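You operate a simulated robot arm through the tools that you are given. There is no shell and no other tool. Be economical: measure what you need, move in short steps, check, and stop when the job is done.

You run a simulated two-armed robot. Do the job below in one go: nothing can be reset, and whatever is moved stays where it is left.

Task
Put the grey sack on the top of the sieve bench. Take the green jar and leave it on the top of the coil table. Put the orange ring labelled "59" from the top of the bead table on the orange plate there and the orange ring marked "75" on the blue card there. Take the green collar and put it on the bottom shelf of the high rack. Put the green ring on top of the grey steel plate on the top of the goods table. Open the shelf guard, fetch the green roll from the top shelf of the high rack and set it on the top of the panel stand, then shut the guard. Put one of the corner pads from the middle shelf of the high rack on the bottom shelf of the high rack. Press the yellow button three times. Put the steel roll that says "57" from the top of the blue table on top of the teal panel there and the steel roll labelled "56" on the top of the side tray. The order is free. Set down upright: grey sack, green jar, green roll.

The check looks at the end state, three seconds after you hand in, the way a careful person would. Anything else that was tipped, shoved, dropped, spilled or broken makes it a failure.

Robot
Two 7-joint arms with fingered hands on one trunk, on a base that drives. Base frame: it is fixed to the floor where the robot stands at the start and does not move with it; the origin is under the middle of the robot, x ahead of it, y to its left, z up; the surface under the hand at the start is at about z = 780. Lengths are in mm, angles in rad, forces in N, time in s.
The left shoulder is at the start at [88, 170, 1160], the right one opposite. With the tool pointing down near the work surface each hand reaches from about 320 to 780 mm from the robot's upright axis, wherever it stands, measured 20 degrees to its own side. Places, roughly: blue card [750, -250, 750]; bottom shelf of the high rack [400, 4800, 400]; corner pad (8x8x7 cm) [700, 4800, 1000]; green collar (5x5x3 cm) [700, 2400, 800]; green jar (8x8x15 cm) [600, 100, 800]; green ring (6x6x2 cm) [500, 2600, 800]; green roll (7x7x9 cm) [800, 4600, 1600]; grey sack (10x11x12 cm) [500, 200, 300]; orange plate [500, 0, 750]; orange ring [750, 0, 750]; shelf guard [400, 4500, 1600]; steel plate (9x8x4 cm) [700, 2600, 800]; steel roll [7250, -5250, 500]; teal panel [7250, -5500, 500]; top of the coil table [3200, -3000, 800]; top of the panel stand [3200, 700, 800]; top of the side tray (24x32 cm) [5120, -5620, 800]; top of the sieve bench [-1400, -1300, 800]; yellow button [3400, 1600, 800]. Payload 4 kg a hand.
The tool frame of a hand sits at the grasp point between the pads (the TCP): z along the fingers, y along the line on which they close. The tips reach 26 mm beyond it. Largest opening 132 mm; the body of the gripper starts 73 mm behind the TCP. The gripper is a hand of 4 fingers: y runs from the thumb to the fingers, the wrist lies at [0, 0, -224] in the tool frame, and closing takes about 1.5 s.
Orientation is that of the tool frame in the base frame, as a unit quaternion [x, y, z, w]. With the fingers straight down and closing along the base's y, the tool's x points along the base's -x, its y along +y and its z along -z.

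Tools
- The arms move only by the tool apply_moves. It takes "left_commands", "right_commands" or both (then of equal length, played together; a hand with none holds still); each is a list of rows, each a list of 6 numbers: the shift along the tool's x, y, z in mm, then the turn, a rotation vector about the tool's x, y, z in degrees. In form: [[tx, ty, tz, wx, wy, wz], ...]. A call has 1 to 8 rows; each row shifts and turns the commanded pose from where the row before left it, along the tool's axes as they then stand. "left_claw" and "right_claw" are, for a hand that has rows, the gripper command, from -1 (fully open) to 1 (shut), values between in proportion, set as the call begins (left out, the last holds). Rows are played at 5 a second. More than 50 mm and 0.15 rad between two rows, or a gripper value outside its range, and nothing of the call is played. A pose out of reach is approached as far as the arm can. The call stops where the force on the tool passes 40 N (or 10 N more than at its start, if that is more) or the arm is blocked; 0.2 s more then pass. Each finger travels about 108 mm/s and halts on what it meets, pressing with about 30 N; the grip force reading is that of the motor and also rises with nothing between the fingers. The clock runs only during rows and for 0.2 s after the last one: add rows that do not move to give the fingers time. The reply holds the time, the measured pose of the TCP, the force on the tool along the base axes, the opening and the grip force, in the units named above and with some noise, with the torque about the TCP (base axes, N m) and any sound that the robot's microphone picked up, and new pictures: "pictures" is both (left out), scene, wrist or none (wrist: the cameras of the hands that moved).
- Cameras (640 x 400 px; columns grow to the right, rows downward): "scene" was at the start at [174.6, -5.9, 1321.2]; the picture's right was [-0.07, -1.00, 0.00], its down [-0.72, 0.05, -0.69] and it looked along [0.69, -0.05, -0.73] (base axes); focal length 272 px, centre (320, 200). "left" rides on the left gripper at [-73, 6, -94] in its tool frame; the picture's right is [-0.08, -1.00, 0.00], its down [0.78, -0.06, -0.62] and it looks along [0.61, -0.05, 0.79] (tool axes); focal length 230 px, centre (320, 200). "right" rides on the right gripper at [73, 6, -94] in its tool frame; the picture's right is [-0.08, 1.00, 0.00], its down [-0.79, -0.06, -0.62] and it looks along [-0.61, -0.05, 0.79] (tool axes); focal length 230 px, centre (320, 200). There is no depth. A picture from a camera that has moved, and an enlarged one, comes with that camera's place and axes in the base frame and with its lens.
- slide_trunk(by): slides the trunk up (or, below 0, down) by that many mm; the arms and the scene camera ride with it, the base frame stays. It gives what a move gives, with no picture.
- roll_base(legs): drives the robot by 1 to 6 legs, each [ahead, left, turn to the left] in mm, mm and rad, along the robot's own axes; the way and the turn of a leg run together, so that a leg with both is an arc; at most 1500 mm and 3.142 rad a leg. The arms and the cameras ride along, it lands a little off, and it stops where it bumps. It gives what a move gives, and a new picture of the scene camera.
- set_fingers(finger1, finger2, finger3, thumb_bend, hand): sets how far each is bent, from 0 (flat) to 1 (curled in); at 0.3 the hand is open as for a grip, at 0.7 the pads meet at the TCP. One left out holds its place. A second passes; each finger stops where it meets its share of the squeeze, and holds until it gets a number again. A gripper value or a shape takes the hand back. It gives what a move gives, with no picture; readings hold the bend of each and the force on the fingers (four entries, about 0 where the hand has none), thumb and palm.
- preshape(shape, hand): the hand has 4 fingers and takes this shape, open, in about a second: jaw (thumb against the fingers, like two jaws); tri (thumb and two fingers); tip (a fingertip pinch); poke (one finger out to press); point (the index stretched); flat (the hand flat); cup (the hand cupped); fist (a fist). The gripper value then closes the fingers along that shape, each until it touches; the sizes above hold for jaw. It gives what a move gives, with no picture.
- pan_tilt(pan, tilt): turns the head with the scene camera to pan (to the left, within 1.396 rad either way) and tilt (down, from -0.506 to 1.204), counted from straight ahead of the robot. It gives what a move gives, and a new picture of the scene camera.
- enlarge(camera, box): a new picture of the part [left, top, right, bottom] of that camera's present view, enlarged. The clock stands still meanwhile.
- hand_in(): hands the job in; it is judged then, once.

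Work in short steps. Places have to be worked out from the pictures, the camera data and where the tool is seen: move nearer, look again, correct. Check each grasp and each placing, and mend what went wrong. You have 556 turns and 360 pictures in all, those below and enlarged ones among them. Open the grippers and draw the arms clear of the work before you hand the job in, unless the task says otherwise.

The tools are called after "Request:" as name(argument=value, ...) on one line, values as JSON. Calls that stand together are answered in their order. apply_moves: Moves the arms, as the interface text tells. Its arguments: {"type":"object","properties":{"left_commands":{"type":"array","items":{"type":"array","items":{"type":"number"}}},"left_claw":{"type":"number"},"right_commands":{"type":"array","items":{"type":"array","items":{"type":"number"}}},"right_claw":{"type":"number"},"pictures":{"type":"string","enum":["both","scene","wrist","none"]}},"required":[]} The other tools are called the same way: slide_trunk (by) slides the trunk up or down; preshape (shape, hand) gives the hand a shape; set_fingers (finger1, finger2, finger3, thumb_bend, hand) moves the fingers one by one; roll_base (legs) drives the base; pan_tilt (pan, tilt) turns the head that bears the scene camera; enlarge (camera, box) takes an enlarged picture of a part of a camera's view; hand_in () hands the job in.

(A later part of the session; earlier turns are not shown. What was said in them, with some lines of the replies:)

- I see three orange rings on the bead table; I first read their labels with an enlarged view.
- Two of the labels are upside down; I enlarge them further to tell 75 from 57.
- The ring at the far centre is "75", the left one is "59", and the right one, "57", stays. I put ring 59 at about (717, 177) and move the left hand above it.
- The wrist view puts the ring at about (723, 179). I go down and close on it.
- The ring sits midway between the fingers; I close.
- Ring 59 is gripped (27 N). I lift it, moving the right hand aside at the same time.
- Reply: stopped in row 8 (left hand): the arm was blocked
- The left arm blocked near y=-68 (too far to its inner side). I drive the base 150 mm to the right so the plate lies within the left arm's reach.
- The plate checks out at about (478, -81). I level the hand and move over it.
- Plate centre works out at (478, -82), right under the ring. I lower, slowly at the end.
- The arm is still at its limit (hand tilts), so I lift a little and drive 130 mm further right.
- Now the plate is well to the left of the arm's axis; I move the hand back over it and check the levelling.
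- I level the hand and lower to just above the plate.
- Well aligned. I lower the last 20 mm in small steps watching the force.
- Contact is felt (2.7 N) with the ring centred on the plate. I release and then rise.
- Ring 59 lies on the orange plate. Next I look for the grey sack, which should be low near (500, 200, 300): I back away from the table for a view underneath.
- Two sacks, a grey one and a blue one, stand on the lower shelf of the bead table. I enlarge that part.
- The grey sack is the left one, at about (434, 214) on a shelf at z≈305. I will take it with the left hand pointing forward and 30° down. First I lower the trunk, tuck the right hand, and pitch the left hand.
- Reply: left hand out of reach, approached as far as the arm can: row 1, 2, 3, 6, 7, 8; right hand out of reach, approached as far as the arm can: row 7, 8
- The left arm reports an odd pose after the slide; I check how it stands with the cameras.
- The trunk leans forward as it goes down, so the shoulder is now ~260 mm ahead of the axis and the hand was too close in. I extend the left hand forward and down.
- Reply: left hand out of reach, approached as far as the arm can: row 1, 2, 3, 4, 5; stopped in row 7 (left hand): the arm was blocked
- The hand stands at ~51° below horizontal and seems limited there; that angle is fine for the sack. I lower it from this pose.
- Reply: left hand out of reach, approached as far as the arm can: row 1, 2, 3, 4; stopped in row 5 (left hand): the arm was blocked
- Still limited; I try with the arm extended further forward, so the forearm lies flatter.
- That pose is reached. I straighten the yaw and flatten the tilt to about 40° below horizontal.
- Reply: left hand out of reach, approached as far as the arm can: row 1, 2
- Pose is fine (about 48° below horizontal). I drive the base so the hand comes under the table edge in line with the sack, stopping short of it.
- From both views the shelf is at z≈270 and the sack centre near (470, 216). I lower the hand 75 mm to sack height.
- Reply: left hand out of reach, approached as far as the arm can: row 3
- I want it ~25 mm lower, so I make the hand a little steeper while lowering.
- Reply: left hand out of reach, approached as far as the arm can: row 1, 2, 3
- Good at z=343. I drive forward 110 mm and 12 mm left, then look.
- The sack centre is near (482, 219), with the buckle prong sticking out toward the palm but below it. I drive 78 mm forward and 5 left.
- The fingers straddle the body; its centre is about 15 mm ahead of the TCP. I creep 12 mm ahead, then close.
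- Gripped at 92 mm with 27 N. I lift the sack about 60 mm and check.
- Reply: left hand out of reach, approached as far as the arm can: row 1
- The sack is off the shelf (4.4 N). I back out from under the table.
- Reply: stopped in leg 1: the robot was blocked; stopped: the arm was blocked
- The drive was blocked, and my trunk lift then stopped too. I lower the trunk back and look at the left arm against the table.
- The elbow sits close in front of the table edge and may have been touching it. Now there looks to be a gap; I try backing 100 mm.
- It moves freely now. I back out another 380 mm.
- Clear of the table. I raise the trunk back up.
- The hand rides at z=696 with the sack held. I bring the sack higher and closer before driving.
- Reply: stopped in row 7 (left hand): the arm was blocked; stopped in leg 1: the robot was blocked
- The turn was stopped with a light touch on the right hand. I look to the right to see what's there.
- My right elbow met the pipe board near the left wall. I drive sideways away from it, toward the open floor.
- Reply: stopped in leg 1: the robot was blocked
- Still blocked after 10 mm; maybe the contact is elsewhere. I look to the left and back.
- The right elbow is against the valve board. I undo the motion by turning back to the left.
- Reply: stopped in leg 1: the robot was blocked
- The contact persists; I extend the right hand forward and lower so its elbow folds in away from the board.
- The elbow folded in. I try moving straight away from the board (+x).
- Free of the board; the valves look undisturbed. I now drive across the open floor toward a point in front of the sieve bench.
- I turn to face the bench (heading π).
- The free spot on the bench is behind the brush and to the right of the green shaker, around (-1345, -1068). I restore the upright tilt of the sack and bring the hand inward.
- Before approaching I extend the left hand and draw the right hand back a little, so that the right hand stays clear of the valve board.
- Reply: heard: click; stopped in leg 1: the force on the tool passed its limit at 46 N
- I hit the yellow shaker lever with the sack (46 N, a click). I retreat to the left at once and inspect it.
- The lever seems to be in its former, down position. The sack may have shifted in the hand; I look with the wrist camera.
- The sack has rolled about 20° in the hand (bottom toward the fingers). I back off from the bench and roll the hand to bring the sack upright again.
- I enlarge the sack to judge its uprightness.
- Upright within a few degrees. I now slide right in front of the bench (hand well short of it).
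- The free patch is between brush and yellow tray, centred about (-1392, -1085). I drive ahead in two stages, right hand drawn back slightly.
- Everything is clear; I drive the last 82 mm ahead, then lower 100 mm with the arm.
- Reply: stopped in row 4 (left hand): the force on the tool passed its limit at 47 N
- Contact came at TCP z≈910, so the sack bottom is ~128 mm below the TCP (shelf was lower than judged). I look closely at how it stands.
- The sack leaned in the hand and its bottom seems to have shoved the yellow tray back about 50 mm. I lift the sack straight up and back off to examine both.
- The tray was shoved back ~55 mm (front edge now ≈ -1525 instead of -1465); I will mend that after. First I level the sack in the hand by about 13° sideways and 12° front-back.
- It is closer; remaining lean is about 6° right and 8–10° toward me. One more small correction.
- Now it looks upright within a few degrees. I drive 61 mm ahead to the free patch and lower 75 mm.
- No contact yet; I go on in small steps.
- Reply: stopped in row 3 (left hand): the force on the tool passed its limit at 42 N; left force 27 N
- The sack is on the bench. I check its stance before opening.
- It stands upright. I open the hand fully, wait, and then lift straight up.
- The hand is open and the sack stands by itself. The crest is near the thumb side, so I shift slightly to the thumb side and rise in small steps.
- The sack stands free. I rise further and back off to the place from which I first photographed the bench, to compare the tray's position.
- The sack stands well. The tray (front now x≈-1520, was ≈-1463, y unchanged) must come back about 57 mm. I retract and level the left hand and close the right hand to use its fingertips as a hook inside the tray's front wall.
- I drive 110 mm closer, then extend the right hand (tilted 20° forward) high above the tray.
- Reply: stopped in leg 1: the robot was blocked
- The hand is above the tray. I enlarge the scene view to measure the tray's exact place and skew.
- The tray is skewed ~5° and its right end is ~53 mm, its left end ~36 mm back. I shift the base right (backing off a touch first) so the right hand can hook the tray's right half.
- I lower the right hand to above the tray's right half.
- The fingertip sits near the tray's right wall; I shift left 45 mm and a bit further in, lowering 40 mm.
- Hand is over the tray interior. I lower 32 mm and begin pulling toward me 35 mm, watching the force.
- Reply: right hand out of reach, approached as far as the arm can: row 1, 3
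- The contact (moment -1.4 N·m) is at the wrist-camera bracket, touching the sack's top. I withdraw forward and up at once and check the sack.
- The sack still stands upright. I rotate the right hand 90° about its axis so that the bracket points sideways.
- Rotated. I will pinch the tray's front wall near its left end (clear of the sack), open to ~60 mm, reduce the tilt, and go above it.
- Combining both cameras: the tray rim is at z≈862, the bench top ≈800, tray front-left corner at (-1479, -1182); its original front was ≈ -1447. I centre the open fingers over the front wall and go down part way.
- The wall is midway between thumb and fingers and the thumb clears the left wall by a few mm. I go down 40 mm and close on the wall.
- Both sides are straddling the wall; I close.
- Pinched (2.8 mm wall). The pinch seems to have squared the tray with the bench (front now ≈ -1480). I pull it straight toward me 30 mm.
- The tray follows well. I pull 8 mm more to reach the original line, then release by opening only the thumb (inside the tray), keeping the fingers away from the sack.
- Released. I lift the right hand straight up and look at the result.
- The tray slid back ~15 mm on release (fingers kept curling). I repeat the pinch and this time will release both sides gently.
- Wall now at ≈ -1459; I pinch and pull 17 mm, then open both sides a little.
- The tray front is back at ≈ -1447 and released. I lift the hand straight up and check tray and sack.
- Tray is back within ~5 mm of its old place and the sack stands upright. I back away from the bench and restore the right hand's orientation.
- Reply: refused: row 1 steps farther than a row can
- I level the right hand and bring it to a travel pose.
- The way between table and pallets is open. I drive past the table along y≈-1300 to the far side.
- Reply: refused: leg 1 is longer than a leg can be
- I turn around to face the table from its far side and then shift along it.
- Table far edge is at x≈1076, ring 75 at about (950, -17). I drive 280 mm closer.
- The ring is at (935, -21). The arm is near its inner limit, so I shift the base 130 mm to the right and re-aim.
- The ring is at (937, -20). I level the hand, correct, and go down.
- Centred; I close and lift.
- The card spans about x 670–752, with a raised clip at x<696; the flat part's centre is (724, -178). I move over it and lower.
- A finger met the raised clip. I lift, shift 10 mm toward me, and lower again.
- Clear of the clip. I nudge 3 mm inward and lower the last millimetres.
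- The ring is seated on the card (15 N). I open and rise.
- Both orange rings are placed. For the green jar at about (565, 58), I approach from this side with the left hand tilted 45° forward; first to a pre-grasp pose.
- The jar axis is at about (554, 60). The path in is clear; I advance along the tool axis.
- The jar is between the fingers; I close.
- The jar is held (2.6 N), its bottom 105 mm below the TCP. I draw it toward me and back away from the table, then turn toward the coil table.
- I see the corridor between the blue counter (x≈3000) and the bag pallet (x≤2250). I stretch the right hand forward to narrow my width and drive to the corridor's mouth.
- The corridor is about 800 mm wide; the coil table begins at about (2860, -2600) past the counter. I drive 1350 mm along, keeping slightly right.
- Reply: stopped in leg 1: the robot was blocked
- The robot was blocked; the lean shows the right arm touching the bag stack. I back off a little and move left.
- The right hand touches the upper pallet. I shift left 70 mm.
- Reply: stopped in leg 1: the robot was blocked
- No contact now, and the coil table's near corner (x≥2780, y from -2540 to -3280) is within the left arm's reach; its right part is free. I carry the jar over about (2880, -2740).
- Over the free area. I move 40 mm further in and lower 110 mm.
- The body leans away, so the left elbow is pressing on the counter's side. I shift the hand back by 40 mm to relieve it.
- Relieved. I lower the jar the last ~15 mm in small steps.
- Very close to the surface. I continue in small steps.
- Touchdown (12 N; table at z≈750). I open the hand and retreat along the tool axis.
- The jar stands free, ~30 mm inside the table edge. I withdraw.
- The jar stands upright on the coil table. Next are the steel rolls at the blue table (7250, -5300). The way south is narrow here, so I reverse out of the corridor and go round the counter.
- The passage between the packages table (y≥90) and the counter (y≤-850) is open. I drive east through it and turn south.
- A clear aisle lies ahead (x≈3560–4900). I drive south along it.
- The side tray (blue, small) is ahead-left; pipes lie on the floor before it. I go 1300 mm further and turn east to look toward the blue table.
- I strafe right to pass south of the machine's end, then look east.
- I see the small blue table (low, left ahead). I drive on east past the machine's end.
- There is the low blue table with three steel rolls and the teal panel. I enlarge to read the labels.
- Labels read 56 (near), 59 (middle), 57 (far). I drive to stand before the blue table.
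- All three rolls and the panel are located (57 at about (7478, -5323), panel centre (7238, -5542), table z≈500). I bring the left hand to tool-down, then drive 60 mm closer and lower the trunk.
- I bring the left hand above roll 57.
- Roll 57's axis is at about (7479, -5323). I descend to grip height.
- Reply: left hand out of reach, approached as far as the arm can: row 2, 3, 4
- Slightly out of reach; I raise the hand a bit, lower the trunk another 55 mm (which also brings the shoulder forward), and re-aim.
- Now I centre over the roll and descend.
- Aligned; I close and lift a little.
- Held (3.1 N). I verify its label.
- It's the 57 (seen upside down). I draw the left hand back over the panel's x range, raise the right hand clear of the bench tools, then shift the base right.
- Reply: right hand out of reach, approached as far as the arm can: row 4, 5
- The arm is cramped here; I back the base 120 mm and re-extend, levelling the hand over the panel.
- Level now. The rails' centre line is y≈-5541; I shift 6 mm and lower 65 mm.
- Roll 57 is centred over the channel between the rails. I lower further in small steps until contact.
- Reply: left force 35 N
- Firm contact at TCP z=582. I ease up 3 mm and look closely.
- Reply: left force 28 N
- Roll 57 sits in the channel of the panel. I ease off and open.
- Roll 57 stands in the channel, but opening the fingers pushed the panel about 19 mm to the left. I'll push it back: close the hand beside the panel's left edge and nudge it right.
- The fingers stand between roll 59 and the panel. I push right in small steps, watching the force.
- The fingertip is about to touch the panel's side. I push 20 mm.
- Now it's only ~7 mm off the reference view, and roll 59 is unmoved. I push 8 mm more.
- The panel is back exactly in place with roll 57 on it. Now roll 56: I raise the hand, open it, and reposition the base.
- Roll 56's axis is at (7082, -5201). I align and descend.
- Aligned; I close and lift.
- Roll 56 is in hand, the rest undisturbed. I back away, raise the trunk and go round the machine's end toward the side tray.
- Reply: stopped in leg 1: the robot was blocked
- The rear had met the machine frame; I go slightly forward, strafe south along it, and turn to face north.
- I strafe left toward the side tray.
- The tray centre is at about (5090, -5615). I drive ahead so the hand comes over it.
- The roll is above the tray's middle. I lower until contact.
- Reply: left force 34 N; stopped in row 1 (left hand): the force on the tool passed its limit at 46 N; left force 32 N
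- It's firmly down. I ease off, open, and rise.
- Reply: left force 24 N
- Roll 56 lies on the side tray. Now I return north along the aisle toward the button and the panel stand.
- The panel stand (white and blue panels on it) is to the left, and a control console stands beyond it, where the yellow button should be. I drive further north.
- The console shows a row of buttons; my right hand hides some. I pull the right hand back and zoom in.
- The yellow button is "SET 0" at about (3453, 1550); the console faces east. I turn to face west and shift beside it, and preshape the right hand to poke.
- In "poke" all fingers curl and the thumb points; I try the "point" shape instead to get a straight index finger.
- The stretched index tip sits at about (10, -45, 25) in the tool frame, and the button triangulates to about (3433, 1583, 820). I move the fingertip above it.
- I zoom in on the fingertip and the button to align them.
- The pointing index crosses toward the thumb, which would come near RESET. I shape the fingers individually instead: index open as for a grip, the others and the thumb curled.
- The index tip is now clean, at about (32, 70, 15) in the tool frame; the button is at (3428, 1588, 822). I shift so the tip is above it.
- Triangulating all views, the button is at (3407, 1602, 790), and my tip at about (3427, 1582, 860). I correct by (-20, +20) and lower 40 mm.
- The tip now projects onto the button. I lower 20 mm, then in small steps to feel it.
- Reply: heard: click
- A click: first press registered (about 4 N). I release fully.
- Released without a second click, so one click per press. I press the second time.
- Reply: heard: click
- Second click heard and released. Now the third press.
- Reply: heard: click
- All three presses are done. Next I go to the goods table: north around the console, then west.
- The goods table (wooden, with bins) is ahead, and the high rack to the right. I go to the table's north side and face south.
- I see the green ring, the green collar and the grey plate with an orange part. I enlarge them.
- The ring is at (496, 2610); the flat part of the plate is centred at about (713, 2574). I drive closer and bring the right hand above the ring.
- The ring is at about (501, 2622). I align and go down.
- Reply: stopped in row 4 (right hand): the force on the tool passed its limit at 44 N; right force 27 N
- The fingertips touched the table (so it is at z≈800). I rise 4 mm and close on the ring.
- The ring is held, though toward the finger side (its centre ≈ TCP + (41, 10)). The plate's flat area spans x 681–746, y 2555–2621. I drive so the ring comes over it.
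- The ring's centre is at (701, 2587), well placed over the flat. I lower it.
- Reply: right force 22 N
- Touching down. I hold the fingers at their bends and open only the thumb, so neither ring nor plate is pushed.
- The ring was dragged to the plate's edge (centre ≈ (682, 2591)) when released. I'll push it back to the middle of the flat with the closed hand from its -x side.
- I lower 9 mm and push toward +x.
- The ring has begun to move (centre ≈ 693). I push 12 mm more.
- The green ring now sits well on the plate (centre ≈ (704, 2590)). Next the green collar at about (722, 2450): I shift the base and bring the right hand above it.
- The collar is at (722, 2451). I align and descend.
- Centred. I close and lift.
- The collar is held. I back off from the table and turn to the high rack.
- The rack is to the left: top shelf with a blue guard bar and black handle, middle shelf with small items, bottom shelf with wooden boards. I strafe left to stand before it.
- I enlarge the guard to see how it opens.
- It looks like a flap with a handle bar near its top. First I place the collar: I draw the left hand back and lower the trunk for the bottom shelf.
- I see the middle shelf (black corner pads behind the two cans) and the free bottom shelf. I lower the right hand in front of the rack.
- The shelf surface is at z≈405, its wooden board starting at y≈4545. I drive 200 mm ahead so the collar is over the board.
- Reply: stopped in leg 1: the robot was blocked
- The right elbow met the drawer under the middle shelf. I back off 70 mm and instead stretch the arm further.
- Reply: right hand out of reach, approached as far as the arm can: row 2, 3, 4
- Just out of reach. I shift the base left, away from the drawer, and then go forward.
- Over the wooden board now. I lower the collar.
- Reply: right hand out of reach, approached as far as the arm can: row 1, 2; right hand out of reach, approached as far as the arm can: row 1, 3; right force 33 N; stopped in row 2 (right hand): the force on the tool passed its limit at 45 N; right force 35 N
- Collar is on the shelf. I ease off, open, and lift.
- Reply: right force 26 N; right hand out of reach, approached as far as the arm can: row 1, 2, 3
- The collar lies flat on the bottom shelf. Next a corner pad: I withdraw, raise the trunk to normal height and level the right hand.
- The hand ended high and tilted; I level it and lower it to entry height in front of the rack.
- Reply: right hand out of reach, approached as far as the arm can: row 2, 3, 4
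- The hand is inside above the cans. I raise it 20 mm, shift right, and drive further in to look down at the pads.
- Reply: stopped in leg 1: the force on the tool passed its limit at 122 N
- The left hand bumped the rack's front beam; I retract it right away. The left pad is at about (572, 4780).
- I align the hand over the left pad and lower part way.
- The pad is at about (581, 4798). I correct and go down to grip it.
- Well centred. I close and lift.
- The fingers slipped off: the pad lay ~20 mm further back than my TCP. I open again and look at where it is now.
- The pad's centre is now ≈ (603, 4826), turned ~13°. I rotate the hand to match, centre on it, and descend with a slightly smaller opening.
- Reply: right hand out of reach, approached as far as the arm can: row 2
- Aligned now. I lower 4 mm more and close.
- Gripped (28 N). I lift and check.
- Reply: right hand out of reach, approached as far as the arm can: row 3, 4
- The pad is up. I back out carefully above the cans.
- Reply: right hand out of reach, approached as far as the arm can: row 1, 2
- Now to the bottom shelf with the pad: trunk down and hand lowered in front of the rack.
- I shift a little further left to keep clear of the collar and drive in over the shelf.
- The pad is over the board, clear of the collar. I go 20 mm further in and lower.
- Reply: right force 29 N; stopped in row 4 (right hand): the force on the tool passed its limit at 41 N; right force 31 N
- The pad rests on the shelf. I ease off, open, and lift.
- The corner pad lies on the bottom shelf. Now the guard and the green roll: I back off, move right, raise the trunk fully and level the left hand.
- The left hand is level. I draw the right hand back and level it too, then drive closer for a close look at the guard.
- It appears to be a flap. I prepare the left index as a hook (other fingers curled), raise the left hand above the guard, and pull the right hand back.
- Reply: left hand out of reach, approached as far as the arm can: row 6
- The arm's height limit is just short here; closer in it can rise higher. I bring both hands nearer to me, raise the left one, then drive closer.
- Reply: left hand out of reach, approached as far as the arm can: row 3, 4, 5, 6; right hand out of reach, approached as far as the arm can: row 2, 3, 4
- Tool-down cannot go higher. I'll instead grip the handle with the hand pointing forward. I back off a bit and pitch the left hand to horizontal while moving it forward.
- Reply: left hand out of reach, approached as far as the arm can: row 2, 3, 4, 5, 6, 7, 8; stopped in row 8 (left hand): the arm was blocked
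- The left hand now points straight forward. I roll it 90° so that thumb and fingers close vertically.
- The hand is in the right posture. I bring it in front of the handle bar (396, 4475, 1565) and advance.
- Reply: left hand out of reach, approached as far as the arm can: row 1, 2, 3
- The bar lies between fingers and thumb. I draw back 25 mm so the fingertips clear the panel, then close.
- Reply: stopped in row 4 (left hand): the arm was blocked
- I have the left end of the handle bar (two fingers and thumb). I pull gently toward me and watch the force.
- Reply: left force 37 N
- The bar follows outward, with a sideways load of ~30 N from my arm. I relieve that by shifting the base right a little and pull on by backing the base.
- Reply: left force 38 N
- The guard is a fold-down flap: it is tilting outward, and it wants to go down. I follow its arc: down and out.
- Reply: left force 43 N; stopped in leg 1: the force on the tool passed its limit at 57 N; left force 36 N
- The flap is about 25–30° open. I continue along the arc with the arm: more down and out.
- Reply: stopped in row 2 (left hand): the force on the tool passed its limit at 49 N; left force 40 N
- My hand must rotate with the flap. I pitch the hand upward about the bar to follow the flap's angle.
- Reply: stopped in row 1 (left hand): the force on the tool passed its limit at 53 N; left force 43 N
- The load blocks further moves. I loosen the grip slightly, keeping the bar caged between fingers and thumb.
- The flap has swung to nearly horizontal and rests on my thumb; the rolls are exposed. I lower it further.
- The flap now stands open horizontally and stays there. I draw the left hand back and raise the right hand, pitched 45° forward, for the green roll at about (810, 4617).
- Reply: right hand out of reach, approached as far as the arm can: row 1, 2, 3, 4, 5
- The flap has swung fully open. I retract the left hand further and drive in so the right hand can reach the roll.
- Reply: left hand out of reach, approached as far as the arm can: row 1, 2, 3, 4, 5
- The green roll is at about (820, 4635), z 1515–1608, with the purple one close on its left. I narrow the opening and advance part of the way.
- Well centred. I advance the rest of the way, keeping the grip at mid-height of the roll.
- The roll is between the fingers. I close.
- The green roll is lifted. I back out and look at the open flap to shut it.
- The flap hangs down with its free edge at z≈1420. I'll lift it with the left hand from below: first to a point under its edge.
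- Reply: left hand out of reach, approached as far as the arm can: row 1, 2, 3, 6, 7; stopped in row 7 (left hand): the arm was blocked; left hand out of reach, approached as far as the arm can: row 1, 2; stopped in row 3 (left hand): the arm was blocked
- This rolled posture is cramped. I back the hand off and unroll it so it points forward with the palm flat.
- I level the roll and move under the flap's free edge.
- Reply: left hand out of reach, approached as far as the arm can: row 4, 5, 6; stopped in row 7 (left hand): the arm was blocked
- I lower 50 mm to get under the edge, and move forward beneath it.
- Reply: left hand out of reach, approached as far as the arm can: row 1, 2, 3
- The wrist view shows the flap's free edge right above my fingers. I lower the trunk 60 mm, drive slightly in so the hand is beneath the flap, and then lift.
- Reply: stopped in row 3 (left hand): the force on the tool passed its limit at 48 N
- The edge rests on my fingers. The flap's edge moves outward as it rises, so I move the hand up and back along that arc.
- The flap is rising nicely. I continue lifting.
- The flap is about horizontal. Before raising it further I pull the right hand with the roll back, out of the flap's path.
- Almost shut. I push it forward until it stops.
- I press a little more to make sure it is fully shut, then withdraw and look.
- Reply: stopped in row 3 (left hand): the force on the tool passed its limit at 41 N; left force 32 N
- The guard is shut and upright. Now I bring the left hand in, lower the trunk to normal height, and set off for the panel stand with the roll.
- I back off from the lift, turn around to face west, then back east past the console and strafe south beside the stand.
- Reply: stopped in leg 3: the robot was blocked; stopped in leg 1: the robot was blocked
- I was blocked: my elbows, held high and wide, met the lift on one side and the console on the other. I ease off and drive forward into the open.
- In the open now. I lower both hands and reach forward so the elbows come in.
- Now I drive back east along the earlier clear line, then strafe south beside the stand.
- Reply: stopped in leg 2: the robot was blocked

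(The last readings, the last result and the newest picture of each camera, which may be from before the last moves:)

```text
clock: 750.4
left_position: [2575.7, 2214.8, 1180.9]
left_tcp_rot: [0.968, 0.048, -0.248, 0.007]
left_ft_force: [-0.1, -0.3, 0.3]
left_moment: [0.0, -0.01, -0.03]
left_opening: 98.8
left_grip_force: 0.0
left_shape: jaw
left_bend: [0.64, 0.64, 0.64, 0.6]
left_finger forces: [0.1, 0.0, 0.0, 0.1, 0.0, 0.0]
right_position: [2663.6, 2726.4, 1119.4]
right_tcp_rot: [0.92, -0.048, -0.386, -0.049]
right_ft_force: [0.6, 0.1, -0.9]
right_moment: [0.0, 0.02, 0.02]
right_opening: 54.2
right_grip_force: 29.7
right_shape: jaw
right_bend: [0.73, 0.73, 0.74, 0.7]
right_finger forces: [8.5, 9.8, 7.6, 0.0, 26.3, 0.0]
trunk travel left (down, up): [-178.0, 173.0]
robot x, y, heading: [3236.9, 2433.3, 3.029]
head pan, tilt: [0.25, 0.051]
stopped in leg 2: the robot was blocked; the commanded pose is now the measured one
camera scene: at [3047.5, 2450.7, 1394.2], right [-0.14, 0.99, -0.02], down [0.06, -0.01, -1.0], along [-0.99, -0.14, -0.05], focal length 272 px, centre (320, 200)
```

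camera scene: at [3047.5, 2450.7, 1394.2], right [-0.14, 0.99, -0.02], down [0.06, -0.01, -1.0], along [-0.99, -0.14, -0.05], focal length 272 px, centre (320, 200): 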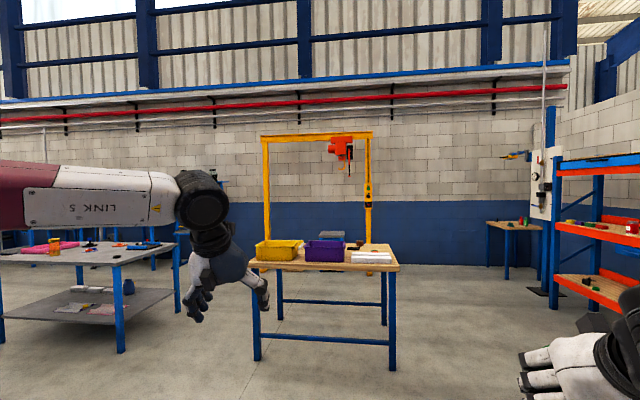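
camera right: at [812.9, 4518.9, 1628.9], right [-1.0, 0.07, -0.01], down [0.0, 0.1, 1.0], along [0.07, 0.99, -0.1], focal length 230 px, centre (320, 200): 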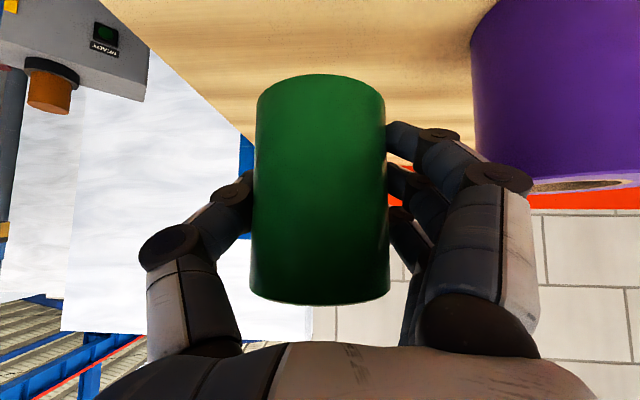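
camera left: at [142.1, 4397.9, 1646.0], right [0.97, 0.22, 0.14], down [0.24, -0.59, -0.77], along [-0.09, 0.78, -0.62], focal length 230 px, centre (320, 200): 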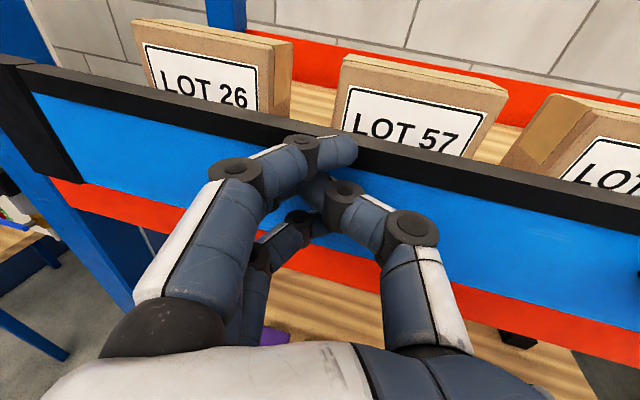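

My left elbow touched the console's back panel. I go forward again, and put the left arm into the posture with which I passed here before.

Request:
roll_base(legs=[[300, -40, 0.1]])

Request:
apply_moves(left_commands=[[-10, 20, 35, 0, 7, 0], [-10, 20, 35, 0, 7, 0], [-10, 20, 35, 0, 7, 0], [-10, 20, 35, 0, 7, 0], [-10, 15, 35, 0, 0, 0], [0, 0, 20, 0, 0, 0]], right_commands=[[0, 0, 0, 0, 0, 0], [0, 0, 0, 0, 0, 0], [0, 0, 0, 0, 0, 0], [0, 0, 0, 0, 0, 0], [0, 0, 0, 0, 0, 0], [0, 0, 0, 0, 0, 0]], pictures="none")

```text
clock: 752.5
left_position: [2311.4, 2183.4, 1174.6]
left_tcp_rot: [0.963, 0.104, -0.248, 0.009]
left_ft_force: [-0.2, 0.4, -0.3]
left_moment: [-0.02, -0.02, 0.0]
left_opening: 98.7
left_grip_force: 0.0
left_shape: jaw
left_bend: [0.64, 0.64, 0.64, 0.6]
left_finger forces: [0.0, 0.0, 0.1, 0.1, 0.0, 0.1]
right_position: [2345.7, 2703.9, 1124.4]
right_tcp_rot: [0.921, 0.001, -0.389, -0.038]
right_ft_force: [0.5, 0.2, -1.5]
right_moment: [-0.01, -0.01, -0.01]
right_opening: 54.0
right_grip_force: 29.8
right_shape: jaw
right_bend: [0.73, 0.73, 0.74, 0.7]
right_finger forces: [8.6, 9.7, 7.6, 0.0, 26.2, 0.0]
trunk travel left (down, up): [-178.0, 173.0]
robot x, y, heading: [2937.6, 2484.0, 3.136]
head pan, tilt: [0.25, 0.051]
camera scene: at [2757.3, 2466.8, 1393.5], right [-0.24, 0.97, 0.0], down [0.05, 0.01, -1.0], along [-0.97, -0.24, -0.05], focal length 272 px, centre (320, 200)
```

scene: 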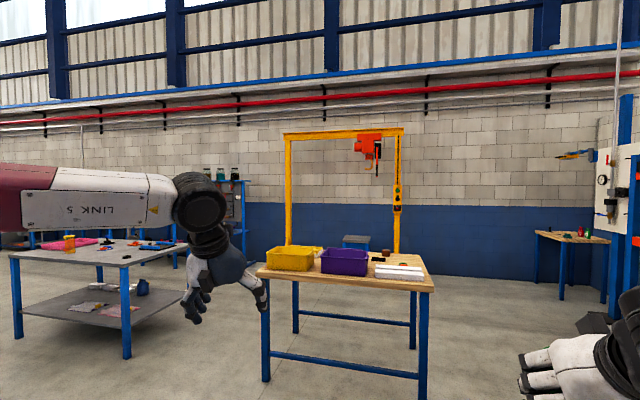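

```text
clock: 753.9
left_position: [2240.5, 2077.3, 997.0]
left_tcp_rot: [0.995, 0.103, -0.007, -0.016]
left_ft_force: [-0.1, -0.1, 0.2]
left_moment: [-0.01, 0.03, -0.04]
left_opening: 99.1
left_grip_force: 0.1
left_shape: jaw
left_bend: [0.64, 0.64, 0.64, 0.6]
left_finger forces: [0.1, 0.0, 0.1, 0.1, 0.0, 0.1]
right_position: [2346.1, 2705.0, 1124.3]
right_tcp_rot: [0.92, 0.002, -0.39, -0.036]
right_ft_force: [-0.5, -0.8, -1.3]
right_moment: [-0.02, 0.03, 0.03]
right_opening: 54.0
right_grip_force: 30.2
right_shape: jaw
right_bend: [0.73, 0.73, 0.74, 0.7]
right_finger forces: [8.7, 9.7, 7.6, 0.0, 26.0, 0.0]
trunk travel left (down, up): [-178.0, 173.0]
robot x, y, heading: [2939.0, 2488.7, 3.137]
head pan, tilt: [0.25, 0.051]
```

Rather than squeeze past the console, I approach the stand from its open west side: drive west, south, and turn to face east.

Request:
roll_base(legs=[[680, 0, 0], [0, 1450, 0], [0, 300, 0], [0, 0, 3.14]])

Request:
pan_tilt(pan=0, tilt=0.6)

```text
clock: 780.1
left_position: [2939.7, 1141.8, 997.8]
left_tcp_rot: [-0.084, 0.996, -0.017, 0.006]
left_ft_force: [0.0, 0.2, 0.1]
left_moment: [-0.01, 0.01, 0.01]
left_opening: 99.0
left_grip_force: 0.1
left_shape: jaw
left_bend: [0.64, 0.64, 0.64, 0.6]
left_finger forces: [0.0, 0.1, 0.1, 0.0, 0.0, 0.0]
right_position: [2811.7, 516.1, 1123.4]
right_tcp_rot: [0.014, 0.921, -0.043, 0.388]
right_ft_force: [0.3, 0.5, -1.2]
right_moment: [-0.02, -0.01, 0.02]
right_opening: 53.3
right_grip_force: 30.3
right_shape: jaw
right_bend: [0.73, 0.73, 0.74, 0.7]
right_finger forces: [8.2, 9.9, 7.1, 0.0, 25.7, 0.1]
trunk travel left (down, up): [-178.0, 173.0]
robot x, y, heading: [2227.1, 757.3, -0.045]
head pan, tilt: [0.25, 0.051]
camera scene: at [2409.5, 770.9, 1393.5], right [0.2, -0.98, 0.0], down [-0.05, -0.01, -1.0], along [0.98, 0.2, -0.05], focal length 272 px, centre (320, 200)
```

scene: 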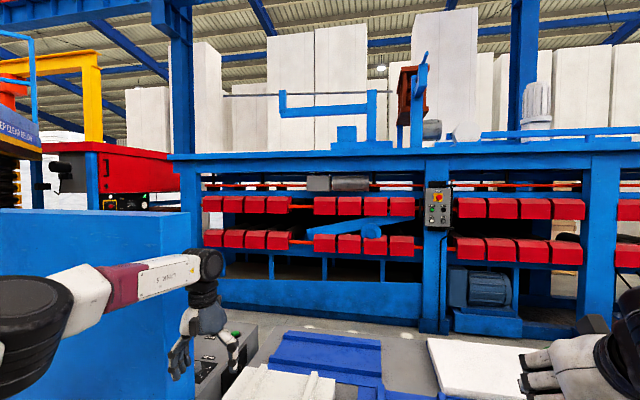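

```text
clock: 781.1
left_position: [2940.3, 1141.1, 996.6]
left_tcp_rot: [-0.085, 0.996, -0.017, 0.007]
left_ft_force: [-0.3, -0.1, 0.9]
left_moment: [-0.01, 0.04, -0.03]
left_opening: 98.9
left_grip_force: 0.0
left_shape: jaw
left_bend: [0.64, 0.64, 0.64, 0.6]
left_finger forces: [0.0, 0.0, 0.0, 0.1, 0.1, 0.0]
right_position: [2812.3, 517.2, 1124.2]
right_tcp_rot: [0.015, 0.92, -0.044, 0.388]
right_ft_force: [0.3, -0.2, -1.3]
right_moment: [0.01, 0.03, 0.0]
right_opening: 53.6
right_grip_force: 30.5
right_shape: jaw
right_bend: [0.73, 0.73, 0.74, 0.7]
right_finger forces: [8.3, 9.9, 7.1, 0.0, 25.7, 0.0]
trunk travel left (down, up): [-178.0, 173.0]
robot x, y, heading: [2228.2, 757.2, -0.046]
head pan, tilt: [0.0, 0.6]
camera scene: at [2408.6, 748.3, 1343.0], right [-0.05, -1.0, 0.0], down [-0.56, 0.03, -0.83], along [0.82, -0.04, -0.56], focal length 272 px, centre (320, 200)
```

scene: 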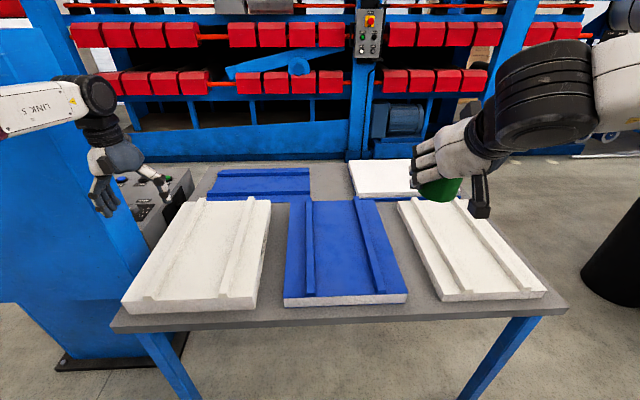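

From the west I see the panels; a free patch about 160 mm wide lies between the two back panels, around (3310, 665). I retract the left hand and drive up to the stand.

Request:
apply_moves(left_commands=[[45, -10, 0, 0, 0, 0], [45, -10, 0, 0, 0, 0], [45, -10, 0, 0, 0, 0], [45, -10, 0, 0, 0, 0], [45, -10, 0, 0, 0, 0]], pictures="none")

Request:
roll_base(legs=[[0, 90, 0.046], [215, 0, 0]])

```text
clock: 782.3
left_position: [2726.4, 1053.2, 997.1]
left_tcp_rot: [-0.086, 0.996, -0.016, 0.008]
left_ft_force: [-0.3, 0.4, -0.2]
left_moment: [-0.01, 0.0, -0.03]
left_opening: 98.9
left_grip_force: 0.0
left_shape: jaw
left_bend: [0.64, 0.64, 0.64, 0.6]
left_finger forces: [0.0, 0.1, 0.0, 0.0, 0.0, 0.0]
right_position: [2813.0, 518.7, 1124.2]
right_tcp_rot: [0.014, 0.92, -0.043, 0.39]
right_ft_force: [0.1, 0.3, -1.5]
right_moment: [0.01, 0.02, 0.03]
right_opening: 53.5
right_grip_force: 30.1
right_shape: jaw
right_bend: [0.73, 0.73, 0.74, 0.71]
right_finger forces: [8.3, 9.9, 7.2, 0.0, 25.5, 0.0]
trunk travel left (down, up): [-178.0, 173.0]
robot x, y, heading: [2227.4, 755.8, -0.046]
head pan, tilt: [0.0, 0.6]
```

```text
clock: 785.0
left_position: [2928.7, 1169.6, 996.2]
left_tcp_rot: [-0.109, 0.994, -0.016, 0.007]
left_ft_force: [-0.2, 0.4, 0.0]
left_moment: [-0.02, -0.01, 0.03]
left_opening: 98.6
left_grip_force: 0.1
left_shape: jaw
left_bend: [0.64, 0.64, 0.64, 0.6]
left_finger forces: [0.0, 0.1, 0.0, 0.1, 0.1, 0.0]
right_position: [3041.2, 636.4, 1123.7]
right_tcp_rot: [-0.008, 0.921, -0.034, 0.389]
right_ft_force: [1.0, -0.5, -2.4]
right_moment: [-0.02, 0.0, -0.02]
right_opening: 53.8
right_grip_force: 30.0
right_shape: jaw
right_bend: [0.73, 0.73, 0.74, 0.7]
right_finger forces: [8.3, 9.9, 7.1, 0.1, 25.6, 0.1]
trunk travel left (down, up): [-178.0, 173.0]
robot x, y, heading: [2445.1, 846.0, 0.005]
head pan, tilt: [0.0, 0.6]
camera scene: at [2626.2, 847.6, 1342.8], right [0.0, -1.0, 0.0], down [-0.57, 0.0, -0.82], along [0.82, 0.0, -0.57], focal length 272 px, centre (320, 200)
```

scene: 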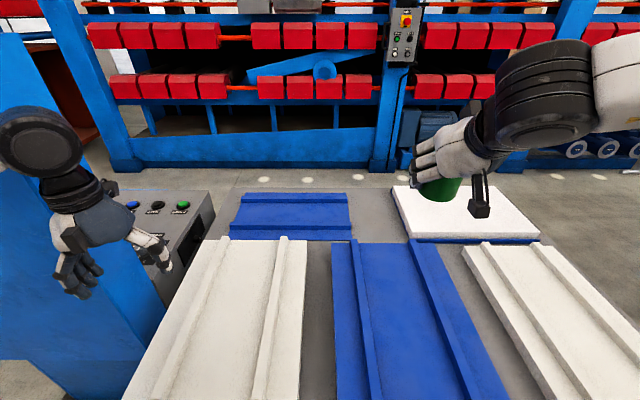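

The free patch spans x 3216–3508, y 575–742. I draw the left hand back a little more and reach with the roll over its middle.

Request:
apply_moves(right_commands=[[-17.4, 5.6, 41.3, 0, 0, 0], [-17.4, 5.6, 41.3, 0, 0, 0], [-17.4, 5.6, 41.3, 0, 0, 0], [-17.4, 5.6, 41.3, 0, 0, 0], [-17.4, 5.6, 41.3, 0, 0, 0], [-17.4, 5.6, 41.3, 0, 0, 0]], left_commands=[[40, 0, 0, 0, 0, 0], [40, 0, 0, 0, 0, 0], [40, 0, 0, 0, 0, 0], [0, 0, 0, 0, 0, 0], [0, 0, 0, 0, 0, 0], [0, 0, 0, 0, 0, 0]], pictures="none")

Request:
roll_base(legs=[[22, 0, 0]])

```text
clock: 786.4
left_position: [2813.0, 1144.0, 995.3]
left_tcp_rot: [-0.109, 0.994, -0.016, 0.006]
left_ft_force: [-0.1, 0.1, -0.1]
left_moment: [0.04, 0.01, 0.02]
left_opening: 98.8
left_grip_force: 0.0
left_shape: jaw
left_bend: [0.64, 0.64, 0.64, 0.6]
left_finger forces: [0.0, 0.0, 0.1, 0.0, 0.0, 0.0]
right_position: [3293.0, 663.0, 1021.9]
right_tcp_rot: [-0.009, 0.921, -0.034, 0.389]
right_ft_force: [0.0, -0.1, -1.3]
right_moment: [0.01, -0.01, 0.01]
right_opening: 53.4
right_grip_force: 29.4
right_shape: jaw
right_bend: [0.73, 0.73, 0.74, 0.7]
right_finger forces: [8.3, 10.0, 7.0, 0.1, 25.7, 0.1]
trunk travel left (down, up): [-178.0, 173.0]
robot x, y, heading: [2445.7, 849.9, 0.004]
head pan, tilt: [0.0, 0.6]
```

```text
clock: 787.2
left_position: [2835.1, 1143.6, 996.2]
left_tcp_rot: [-0.11, 0.994, -0.015, 0.007]
left_ft_force: [-0.2, -0.3, 0.0]
left_moment: [0.0, -0.01, 0.03]
left_opening: 98.7
left_grip_force: 0.1
left_shape: jaw
left_bend: [0.64, 0.64, 0.64, 0.6]
left_finger forces: [0.0, 0.0, 0.1, 0.1, 0.0, 0.0]
right_position: [3314.5, 662.3, 1023.1]
right_tcp_rot: [-0.008, 0.92, -0.034, 0.39]
right_ft_force: [-0.3, 0.1, -2.4]
right_moment: [-0.03, 0.0, -0.03]
right_opening: 53.1
right_grip_force: 30.4
right_shape: jaw
right_bend: [0.73, 0.73, 0.74, 0.7]
right_finger forces: [8.3, 10.0, 7.0, 0.0, 25.6, 0.0]
trunk travel left (down, up): [-178.0, 173.0]
robot x, y, heading: [2468.3, 843.5, 0.007]
head pan, tilt: [0.0, 0.6]
camera scene: at [2648.3, 847.8, 1342.7], right [0.0, -1.0, 0.0], down [-0.57, 0.0, -0.82], along [0.82, 0.0, -0.57], focal length 272 px, centre (320, 200)
```

scene: 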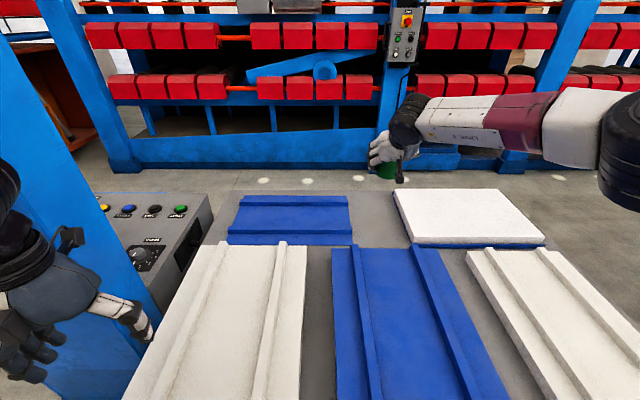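

The roll will land well within the patch. I lower it 150 mm, shifting 10 mm to the left.

Request:
apply_moves(right_commands=[[26.8, 5, 26, 0, 0, 0], [26.8, 5, 26, 0, 0, 0], [26.8, 5, 26, 0, 0, 0], [26.8, 5, 26, 0, 0, 0], [0, 0, 0, 0, 0, 0]])

```text
clock: 788.4
left_position: [2832.5, 1142.7, 996.8]
left_tcp_rot: [-0.11, 0.994, -0.016, 0.008]
left_ft_force: [-0.4, -0.4, 0.4]
left_moment: [0.04, -0.02, -0.03]
left_opening: 98.6
left_grip_force: 0.1
left_shape: jaw
left_bend: [0.64, 0.64, 0.64, 0.6]
left_finger forces: [0.1, 0.1, 0.0, 0.0, 0.1, 0.0]
right_position: [3312.9, 673.0, 874.1]
right_tcp_rot: [-0.009, 0.92, -0.034, 0.39]
right_ft_force: [-0.1, 0.1, -0.7]
right_moment: [0.02, 0.04, 0.0]
right_opening: 53.7
right_grip_force: 30.0
right_shape: jaw
right_bend: [0.73, 0.73, 0.74, 0.7]
right_finger forces: [8.3, 10.2, 7.1, 0.1, 25.6, 0.1]
trunk travel left (down, up): [-178.0, 173.0]
robot x, y, heading: [2466.5, 845.4, 0.0]
head pan, tilt: [0.0, 0.6]
camera scene: at [2646.7, 847.7, 1343.1], right [0.0, -1.0, 0.0], down [-0.56, 0.0, -0.83], along [0.83, 0.0, -0.56], focal length 272 px, centre (320, 200)
camera right: at [3196.0, 680.1, 886.2], right [0.06, 1.0, -0.01], down [0.1, 0.01, 0.99], along [0.99, -0.07, -0.1], focal length 230 px, centre (320, 200)
```

scene: 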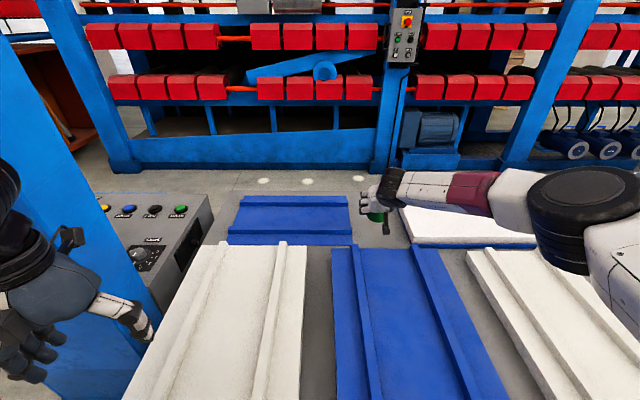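
right: 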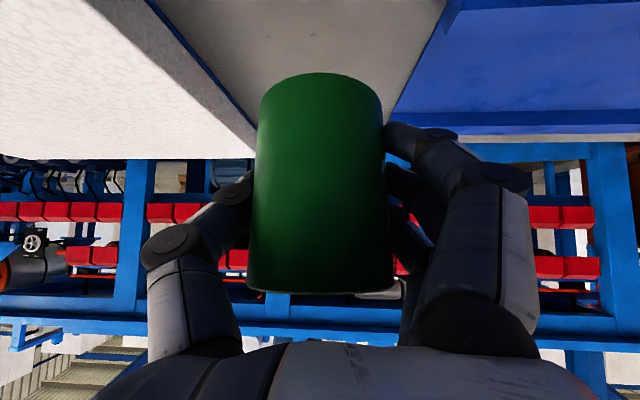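

The roll is over clear grey table between the panels and upright. I lower it in steps.

Request:
apply_moves(right_commands=[[14.3, 1.4, 14, 0, 0, 0], [7.2, 0.7, 7, 0, 0, 0], [0, 0, 0, 0, 0, 0]], pictures="none")

Request:
apply_moves(right_commands=[[4.3, 0.4, 4.2, 0, 0, 0], [4.3, 0.4, 4.2, 0, 0, 0], [0, 0, 0, 0, 0, 0]], pictures="none")

```text
clock: 789.2
left_position: [2833.3, 1143.7, 996.2]
left_tcp_rot: [-0.109, 0.994, -0.016, 0.006]
left_ft_force: [-0.4, -0.1, -0.8]
left_moment: [0.02, -0.01, -0.03]
left_opening: 98.7
left_grip_force: 0.0
left_shape: jaw
left_bend: [0.64, 0.64, 0.64, 0.6]
left_finger forces: [0.0, 0.1, 0.1, 0.0, 0.0, 0.0]
right_position: [3314.8, 672.3, 842.9]
right_tcp_rot: [-0.008, 0.92, -0.034, 0.39]
right_ft_force: [0.5, 0.1, -1.5]
right_moment: [-0.02, 0.0, -0.01]
right_opening: 53.4
right_grip_force: 29.9
right_shape: jaw
right_bend: [0.73, 0.73, 0.74, 0.7]
right_finger forces: [8.3, 10.2, 7.0, 0.1, 25.6, 0.1]
trunk travel left (down, up): [-178.0, 173.0]
robot x, y, heading: [2464.8, 849.0, 0.0]
head pan, tilt: [0.0, 0.6]
```

```text
clock: 790.0
left_position: [2835.0, 1143.2, 995.3]
left_tcp_rot: [-0.111, 0.994, -0.015, 0.007]
left_ft_force: [-0.1, -0.4, 0.4]
left_moment: [-0.02, 0.03, 0.01]
left_opening: 98.6
left_grip_force: 0.1
left_shape: jaw
left_bend: [0.64, 0.64, 0.64, 0.6]
left_finger forces: [0.1, 0.1, 0.0, 0.0, 0.0, 0.0]
right_position: [3314.5, 672.8, 830.7]
right_tcp_rot: [-0.008, 0.92, -0.035, 0.39]
right_ft_force: [0.5, -0.2, -1.6]
right_moment: [-0.01, 0.0, -0.02]
right_opening: 53.3
right_grip_force: 30.4
right_shape: jaw
right_bend: [0.73, 0.73, 0.74, 0.71]
right_finger forces: [8.3, 10.1, 7.1, 0.0, 25.6, 0.0]
trunk travel left (down, up): [-178.0, 173.0]
robot x, y, heading: [2469.2, 846.6, 0.0]
head pan, tilt: [0.0, 0.6]
```

Request:
apply_moves(right_commands=[[4.3, 0.4, 4.2, 0, 0, 0], [3.6, 0.3, 3.5, 0, 0, 0], [0, 0, 0, 0, 0, 0]], pictures="none")

Request:
apply_moves(right_commands=[[3.6, 0.3, 3.5, 0, 0, 0], [2.9, 0.3, 2.8, 0, 0, 0], [0, 0, 0, 0, 0, 0]], pictures="none")

```text
clock: 790.8
left_position: [2833.7, 1143.6, 995.0]
left_tcp_rot: [-0.109, 0.994, -0.015, 0.007]
left_ft_force: [-0.7, 0.8, 0.4]
left_moment: [0.0, 0.0, -0.03]
left_opening: 98.9
left_grip_force: 0.1
left_shape: jaw
left_bend: [0.64, 0.64, 0.64, 0.6]
left_finger forces: [0.1, 0.1, 0.1, 0.0, 0.0, 0.1]
right_position: [3315.0, 673.2, 821.1]
right_tcp_rot: [-0.01, 0.92, -0.033, 0.39]
right_ft_force: [0.1, 0.0, -2.1]
right_moment: [-0.01, 0.01, 0.02]
right_opening: 53.1
right_grip_force: 30.1
right_shape: jaw
right_bend: [0.73, 0.73, 0.74, 0.71]
right_finger forces: [8.3, 10.1, 6.9, 0.0, 25.6, 0.0]
trunk travel left (down, up): [-178.0, 173.0]
robot x, y, heading: [2467.3, 848.4, 0.005]
head pan, tilt: [0.0, 0.6]
```

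```text
clock: 791.6
left_position: [2833.3, 1143.1, 995.4]
left_tcp_rot: [-0.11, 0.994, -0.016, 0.006]
left_ft_force: [0.7, -0.1, 0.4]
left_moment: [-0.02, 0.03, -0.02]
left_opening: 98.9
left_grip_force: 0.0
left_shape: jaw
left_bend: [0.64, 0.64, 0.64, 0.6]
left_finger forces: [0.1, 0.1, 0.1, 0.0, 0.0, 0.1]
right_position: [3314.6, 672.7, 810.4]
right_tcp_rot: [-0.01, 0.92, -0.033, 0.39]
right_ft_force: [-0.5, -0.1, -1.2]
right_moment: [0.0, -0.03, -0.01]
right_opening: 53.6
right_grip_force: 30.2
right_shape: jaw
right_bend: [0.73, 0.73, 0.74, 0.71]
right_finger forces: [8.3, 10.0, 7.0, 0.0, 25.5, 0.1]
trunk travel left (down, up): [-178.0, 173.0]
robot x, y, heading: [2468.9, 849.1, 0.004]
head pan, tilt: [0.0, 0.6]
```

Request:
apply_moves(right_commands=[[3.6, 0.3, 3.5, 0, 0, 0], [2.9, 0.3, 2.8, 0, 0, 0], [0, 0, 0, 0, 0, 0]], pictures="none")

Request:
apply_moves(right_commands=[[2.9, 0.3, 2.8, 0, 0, 0], [2.2, 0.2, 2.1, 0, 0, 0], [0, 0, 0, 0, 0, 0]], pictures="wrist")

```text
clock: 792.4
left_position: [2833.3, 1142.5, 996.1]
left_tcp_rot: [-0.11, 0.994, -0.016, 0.008]
left_ft_force: [-0.2, 0.2, 1.2]
left_moment: [0.02, 0.02, -0.01]
left_opening: 98.9
left_grip_force: 0.1
left_shape: jaw
left_bend: [0.64, 0.64, 0.64, 0.6]
left_finger forces: [0.0, 0.0, 0.0, 0.0, 0.0, 0.0]
right_position: [3313.8, 671.8, 802.2]
right_tcp_rot: [-0.009, 0.92, -0.034, 0.39]
right_ft_force: [1.4, -0.1, 2.0]
right_moment: [-0.06, 0.06, 0.0]
right_opening: 53.5
right_grip_force: 30.1
right_shape: jaw
right_bend: [0.73, 0.73, 0.74, 0.7]
right_finger forces: [8.7, 9.8, 8.1, 0.1, 26.3, 0.0]
trunk travel left (down, up): [-178.0, 173.0]
robot x, y, heading: [2468.1, 849.4, 0.005]
head pan, tilt: [0.0, 0.6]
```

```text
clock: 793.2
left_position: [2831.8, 1143.5, 995.4]
left_tcp_rot: [-0.109, 0.994, -0.016, 0.007]
left_ft_force: [-1.6, -0.8, 0.1]
left_moment: [-0.02, 0.04, 0.0]
left_opening: 98.6
left_grip_force: 0.1
left_shape: jaw
left_bend: [0.64, 0.64, 0.64, 0.6]
left_finger forces: [0.1, 0.1, 0.0, 0.0, 0.0, 0.0]
right_position: [3313.2, 672.4, 797.3]
right_tcp_rot: [-0.009, 0.92, -0.034, 0.392]
right_ft_force: [3.6, -0.3, 13.1]
right_moment: [0.18, 0.24, -0.02]
right_opening: 53.1
right_grip_force: 29.9
right_shape: jaw
right_bend: [0.74, 0.73, 0.73, 0.71]
right_finger forces: [12.2, 10.2, 13.7, 0.0, 28.6, 0.1]
trunk travel left (down, up): [-178.0, 173.0]
robot x, y, heading: [2466.1, 847.9, 0.002]
head pan, tilt: [0.0, 0.6]
camera right: at [3196.7, 680.6, 809.8], right [0.06, 1.0, -0.01], down [0.1, 0.01, 1.0], along [0.99, -0.07, -0.1], focal length 230 px, centre (320, 200)
```

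right: 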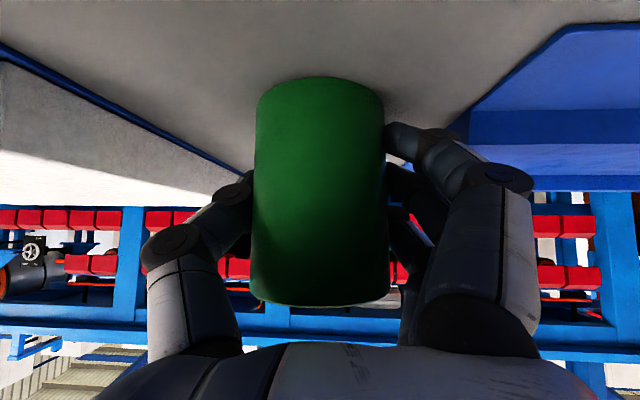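

The roll stands on the stand top. I open the fingers moderately and withdraw along the tool axis.

Request:
apply_moves(right_commands=[[-1.5, 0, -1.5, 0, 0, 0], [0, 0, 0, 0, 0, 0], [0, 0, 0, 0, 0, 0], [0, 0, 0, 0, 0, 0]], right_claw=-0.25, pictures="none")

Request:
apply_moves(right_commands=[[0, 0, -20, 0, 0, 0], [0, 0, -35, 0, 0, 0], [0, 0, -40, 0, 0, 0], [0, 0, -40, 0, 0, 0]], pictures="wrist")

```text
clock: 794.2
left_position: [2833.7, 1143.7, 996.8]
left_tcp_rot: [-0.109, 0.994, -0.016, 0.007]
left_ft_force: [0.1, 0.0, 0.8]
left_moment: [0.05, 0.02, -0.05]
left_opening: 99.0
left_grip_force: 0.1
left_shape: jaw
left_bend: [0.64, 0.64, 0.64, 0.6]
left_finger forces: [0.0, 0.1, 0.0, 0.0, 0.1, 0.1]
right_position: [3313.1, 672.9, 796.2]
right_tcp_rot: [-0.009, 0.92, -0.034, 0.39]
right_ft_force: [-0.1, -0.3, -0.7]
right_moment: [-0.01, 0.01, 0.04]
right_opening: 82.1
right_grip_force: 0.0
right_shape: jaw
right_bend: [0.71, 0.71, 0.71, 0.69]
right_finger forces: [0.0, 0.0, 0.1, 0.1, 0.0, 0.0]
trunk travel left (down, up): [-178.0, 173.0]
robot x, y, heading: [2465.1, 846.4, 0.004]
head pan, tilt: [0.0, 0.6]
```

```text
clock: 795.2
left_position: [2832.5, 1143.8, 995.8]
left_tcp_rot: [-0.109, 0.994, -0.015, 0.008]
left_ft_force: [0.7, -0.4, 0.2]
left_moment: [-0.01, 0.01, -0.02]
left_opening: 98.8
left_grip_force: 0.0
left_shape: jaw
left_bend: [0.64, 0.64, 0.64, 0.6]
left_finger forces: [0.0, 0.1, 0.0, 0.1, 0.1, 0.0]
right_position: [3215.2, 679.4, 893.7]
right_tcp_rot: [-0.009, 0.919, -0.033, 0.392]
right_ft_force: [0.2, -0.2, 1.3]
right_moment: [-0.02, 0.0, 0.02]
right_opening: 82.4
right_grip_force: 0.0
right_shape: jaw
right_bend: [0.71, 0.71, 0.71, 0.69]
right_finger forces: [0.1, 0.1, 0.0, 0.0, 0.0, 0.1]
trunk travel left (down, up): [-178.0, 173.0]
robot x, y, heading: [2467.2, 846.8, -0.001]
head pan, tilt: [0.0, 0.6]
camera right: at [3098.3, 688.0, 905.2], right [0.07, 1.0, -0.01], down [0.1, 0.01, 0.99], along [0.99, -0.07, -0.1], focal length 230 px, centre (320, 200)
```

right: 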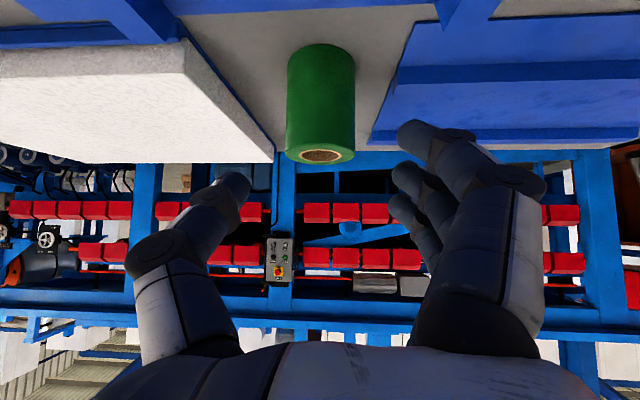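

The green roll stands upright. I raise and back away so both arms are clear of the work.

Request:
apply_moves(right_commands=[[-25, 0, -25, 0, 0, 0], [-25, 0, -25, 0, 0, 0], [-20, 0, -20, 0, 0, 0]], right_claw=-1, left_commands=[[0, 0, 0, 0, 0, 0], [0, 0, 0, 0, 0, 0], [0, 0, 0, 0, 0, 0]], left_claw=-1, pictures="none")

Request:
roll_base(legs=[[-700, 0, 0]])

```text
clock: 796.0
left_position: [2833.4, 1143.8, 995.8]
left_tcp_rot: [-0.109, 0.994, -0.016, 0.007]
left_ft_force: [0.0, -0.6, 0.2]
left_moment: [0.0, 0.0, 0.01]
left_opening: 131.6
left_grip_force: 0.1
left_shape: jaw
left_bend: [0.3, 0.3, 0.3, 0.3]
left_finger forces: [0.0, 0.1, 0.1, 0.0, 0.0, 0.0]
right_position: [3215.2, 688.1, 989.3]
right_tcp_rot: [-0.008, 0.92, -0.034, 0.39]
right_ft_force: [-0.3, 0.0, -0.3]
right_moment: [0.01, 0.01, 0.02]
right_opening: 131.8
right_grip_force: 0.1
right_shape: jaw
right_bend: [0.3, 0.3, 0.3, 0.3]
right_finger forces: [0.0, 0.0, 0.0, 0.0, 0.1, 0.0]
trunk travel left (down, up): [-178.0, 173.0]
robot x, y, heading: [2465.3, 849.4, 0.008]
head pan, tilt: [0.0, 0.6]
```

```text
clock: 799.8
left_position: [2138.6, 1140.6, 995.1]
left_tcp_rot: [-0.11, 0.994, -0.016, 0.007]
left_ft_force: [0.3, 0.7, 0.0]
left_moment: [-0.01, -0.02, -0.01]
left_opening: 131.8
left_grip_force: 0.1
left_shape: jaw
left_bend: [0.3, 0.3, 0.3, 0.3]
left_finger forces: [0.0, 0.0, 0.0, 0.1, 0.0, 0.0]
right_position: [2520.0, 684.3, 989.7]
right_tcp_rot: [-0.009, 0.92, -0.033, 0.39]
right_ft_force: [0.5, 0.6, -0.5]
right_moment: [-0.02, -0.01, 0.01]
right_opening: 131.6
right_grip_force: 0.1
right_shape: jaw
right_bend: [0.3, 0.3, 0.3, 0.3]
right_finger forces: [0.0, 0.1, 0.1, 0.1, 0.0, 0.1]
trunk travel left (down, up): [-178.0, 173.0]
robot x, y, heading: [1771.0, 845.4, 0.009]
head pan, tilt: [0.0, 0.6]
camera scene: at [1952.2, 845.1, 1343.0], right [0.0, -1.0, 0.0], down [-0.56, 0.0, -0.83], along [0.83, 0.0, -0.56], focal length 272 px, centre (320, 200)
```

scene: 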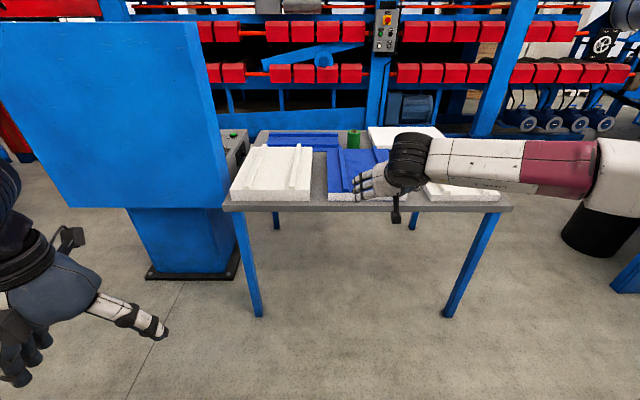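

The roll stands on the panel stand, both hands are empty and open, and the arms are clear. I hand the job in.

Request:
hand_in()

```text
The job is handed in.
```

All ten tasks were carried out and the job is handed in; on the way I knocked some other things, put back the two that moved, and know of two I could not fully rule out.

- **Sieve bench tray:** I shoved the yellow tray while setting the sack down and pulled it back to within about 5 mm of its old place.
- **Teal panel:** opening the hand pushed it about 19 mm; I pushed it back to match the earlier picture.
- **Shaker lever:** the sack hit the yellow SHAKE lever with a click. It looked to be in its former position afterwards, but I could not confirm that nothing had switched.
- **Bumps:** the arms or body also touched the valve board, pallet stack, counter, high rack, lift and console. I saw nothing displaced, but I had no earlier picture of the valve board to compare.
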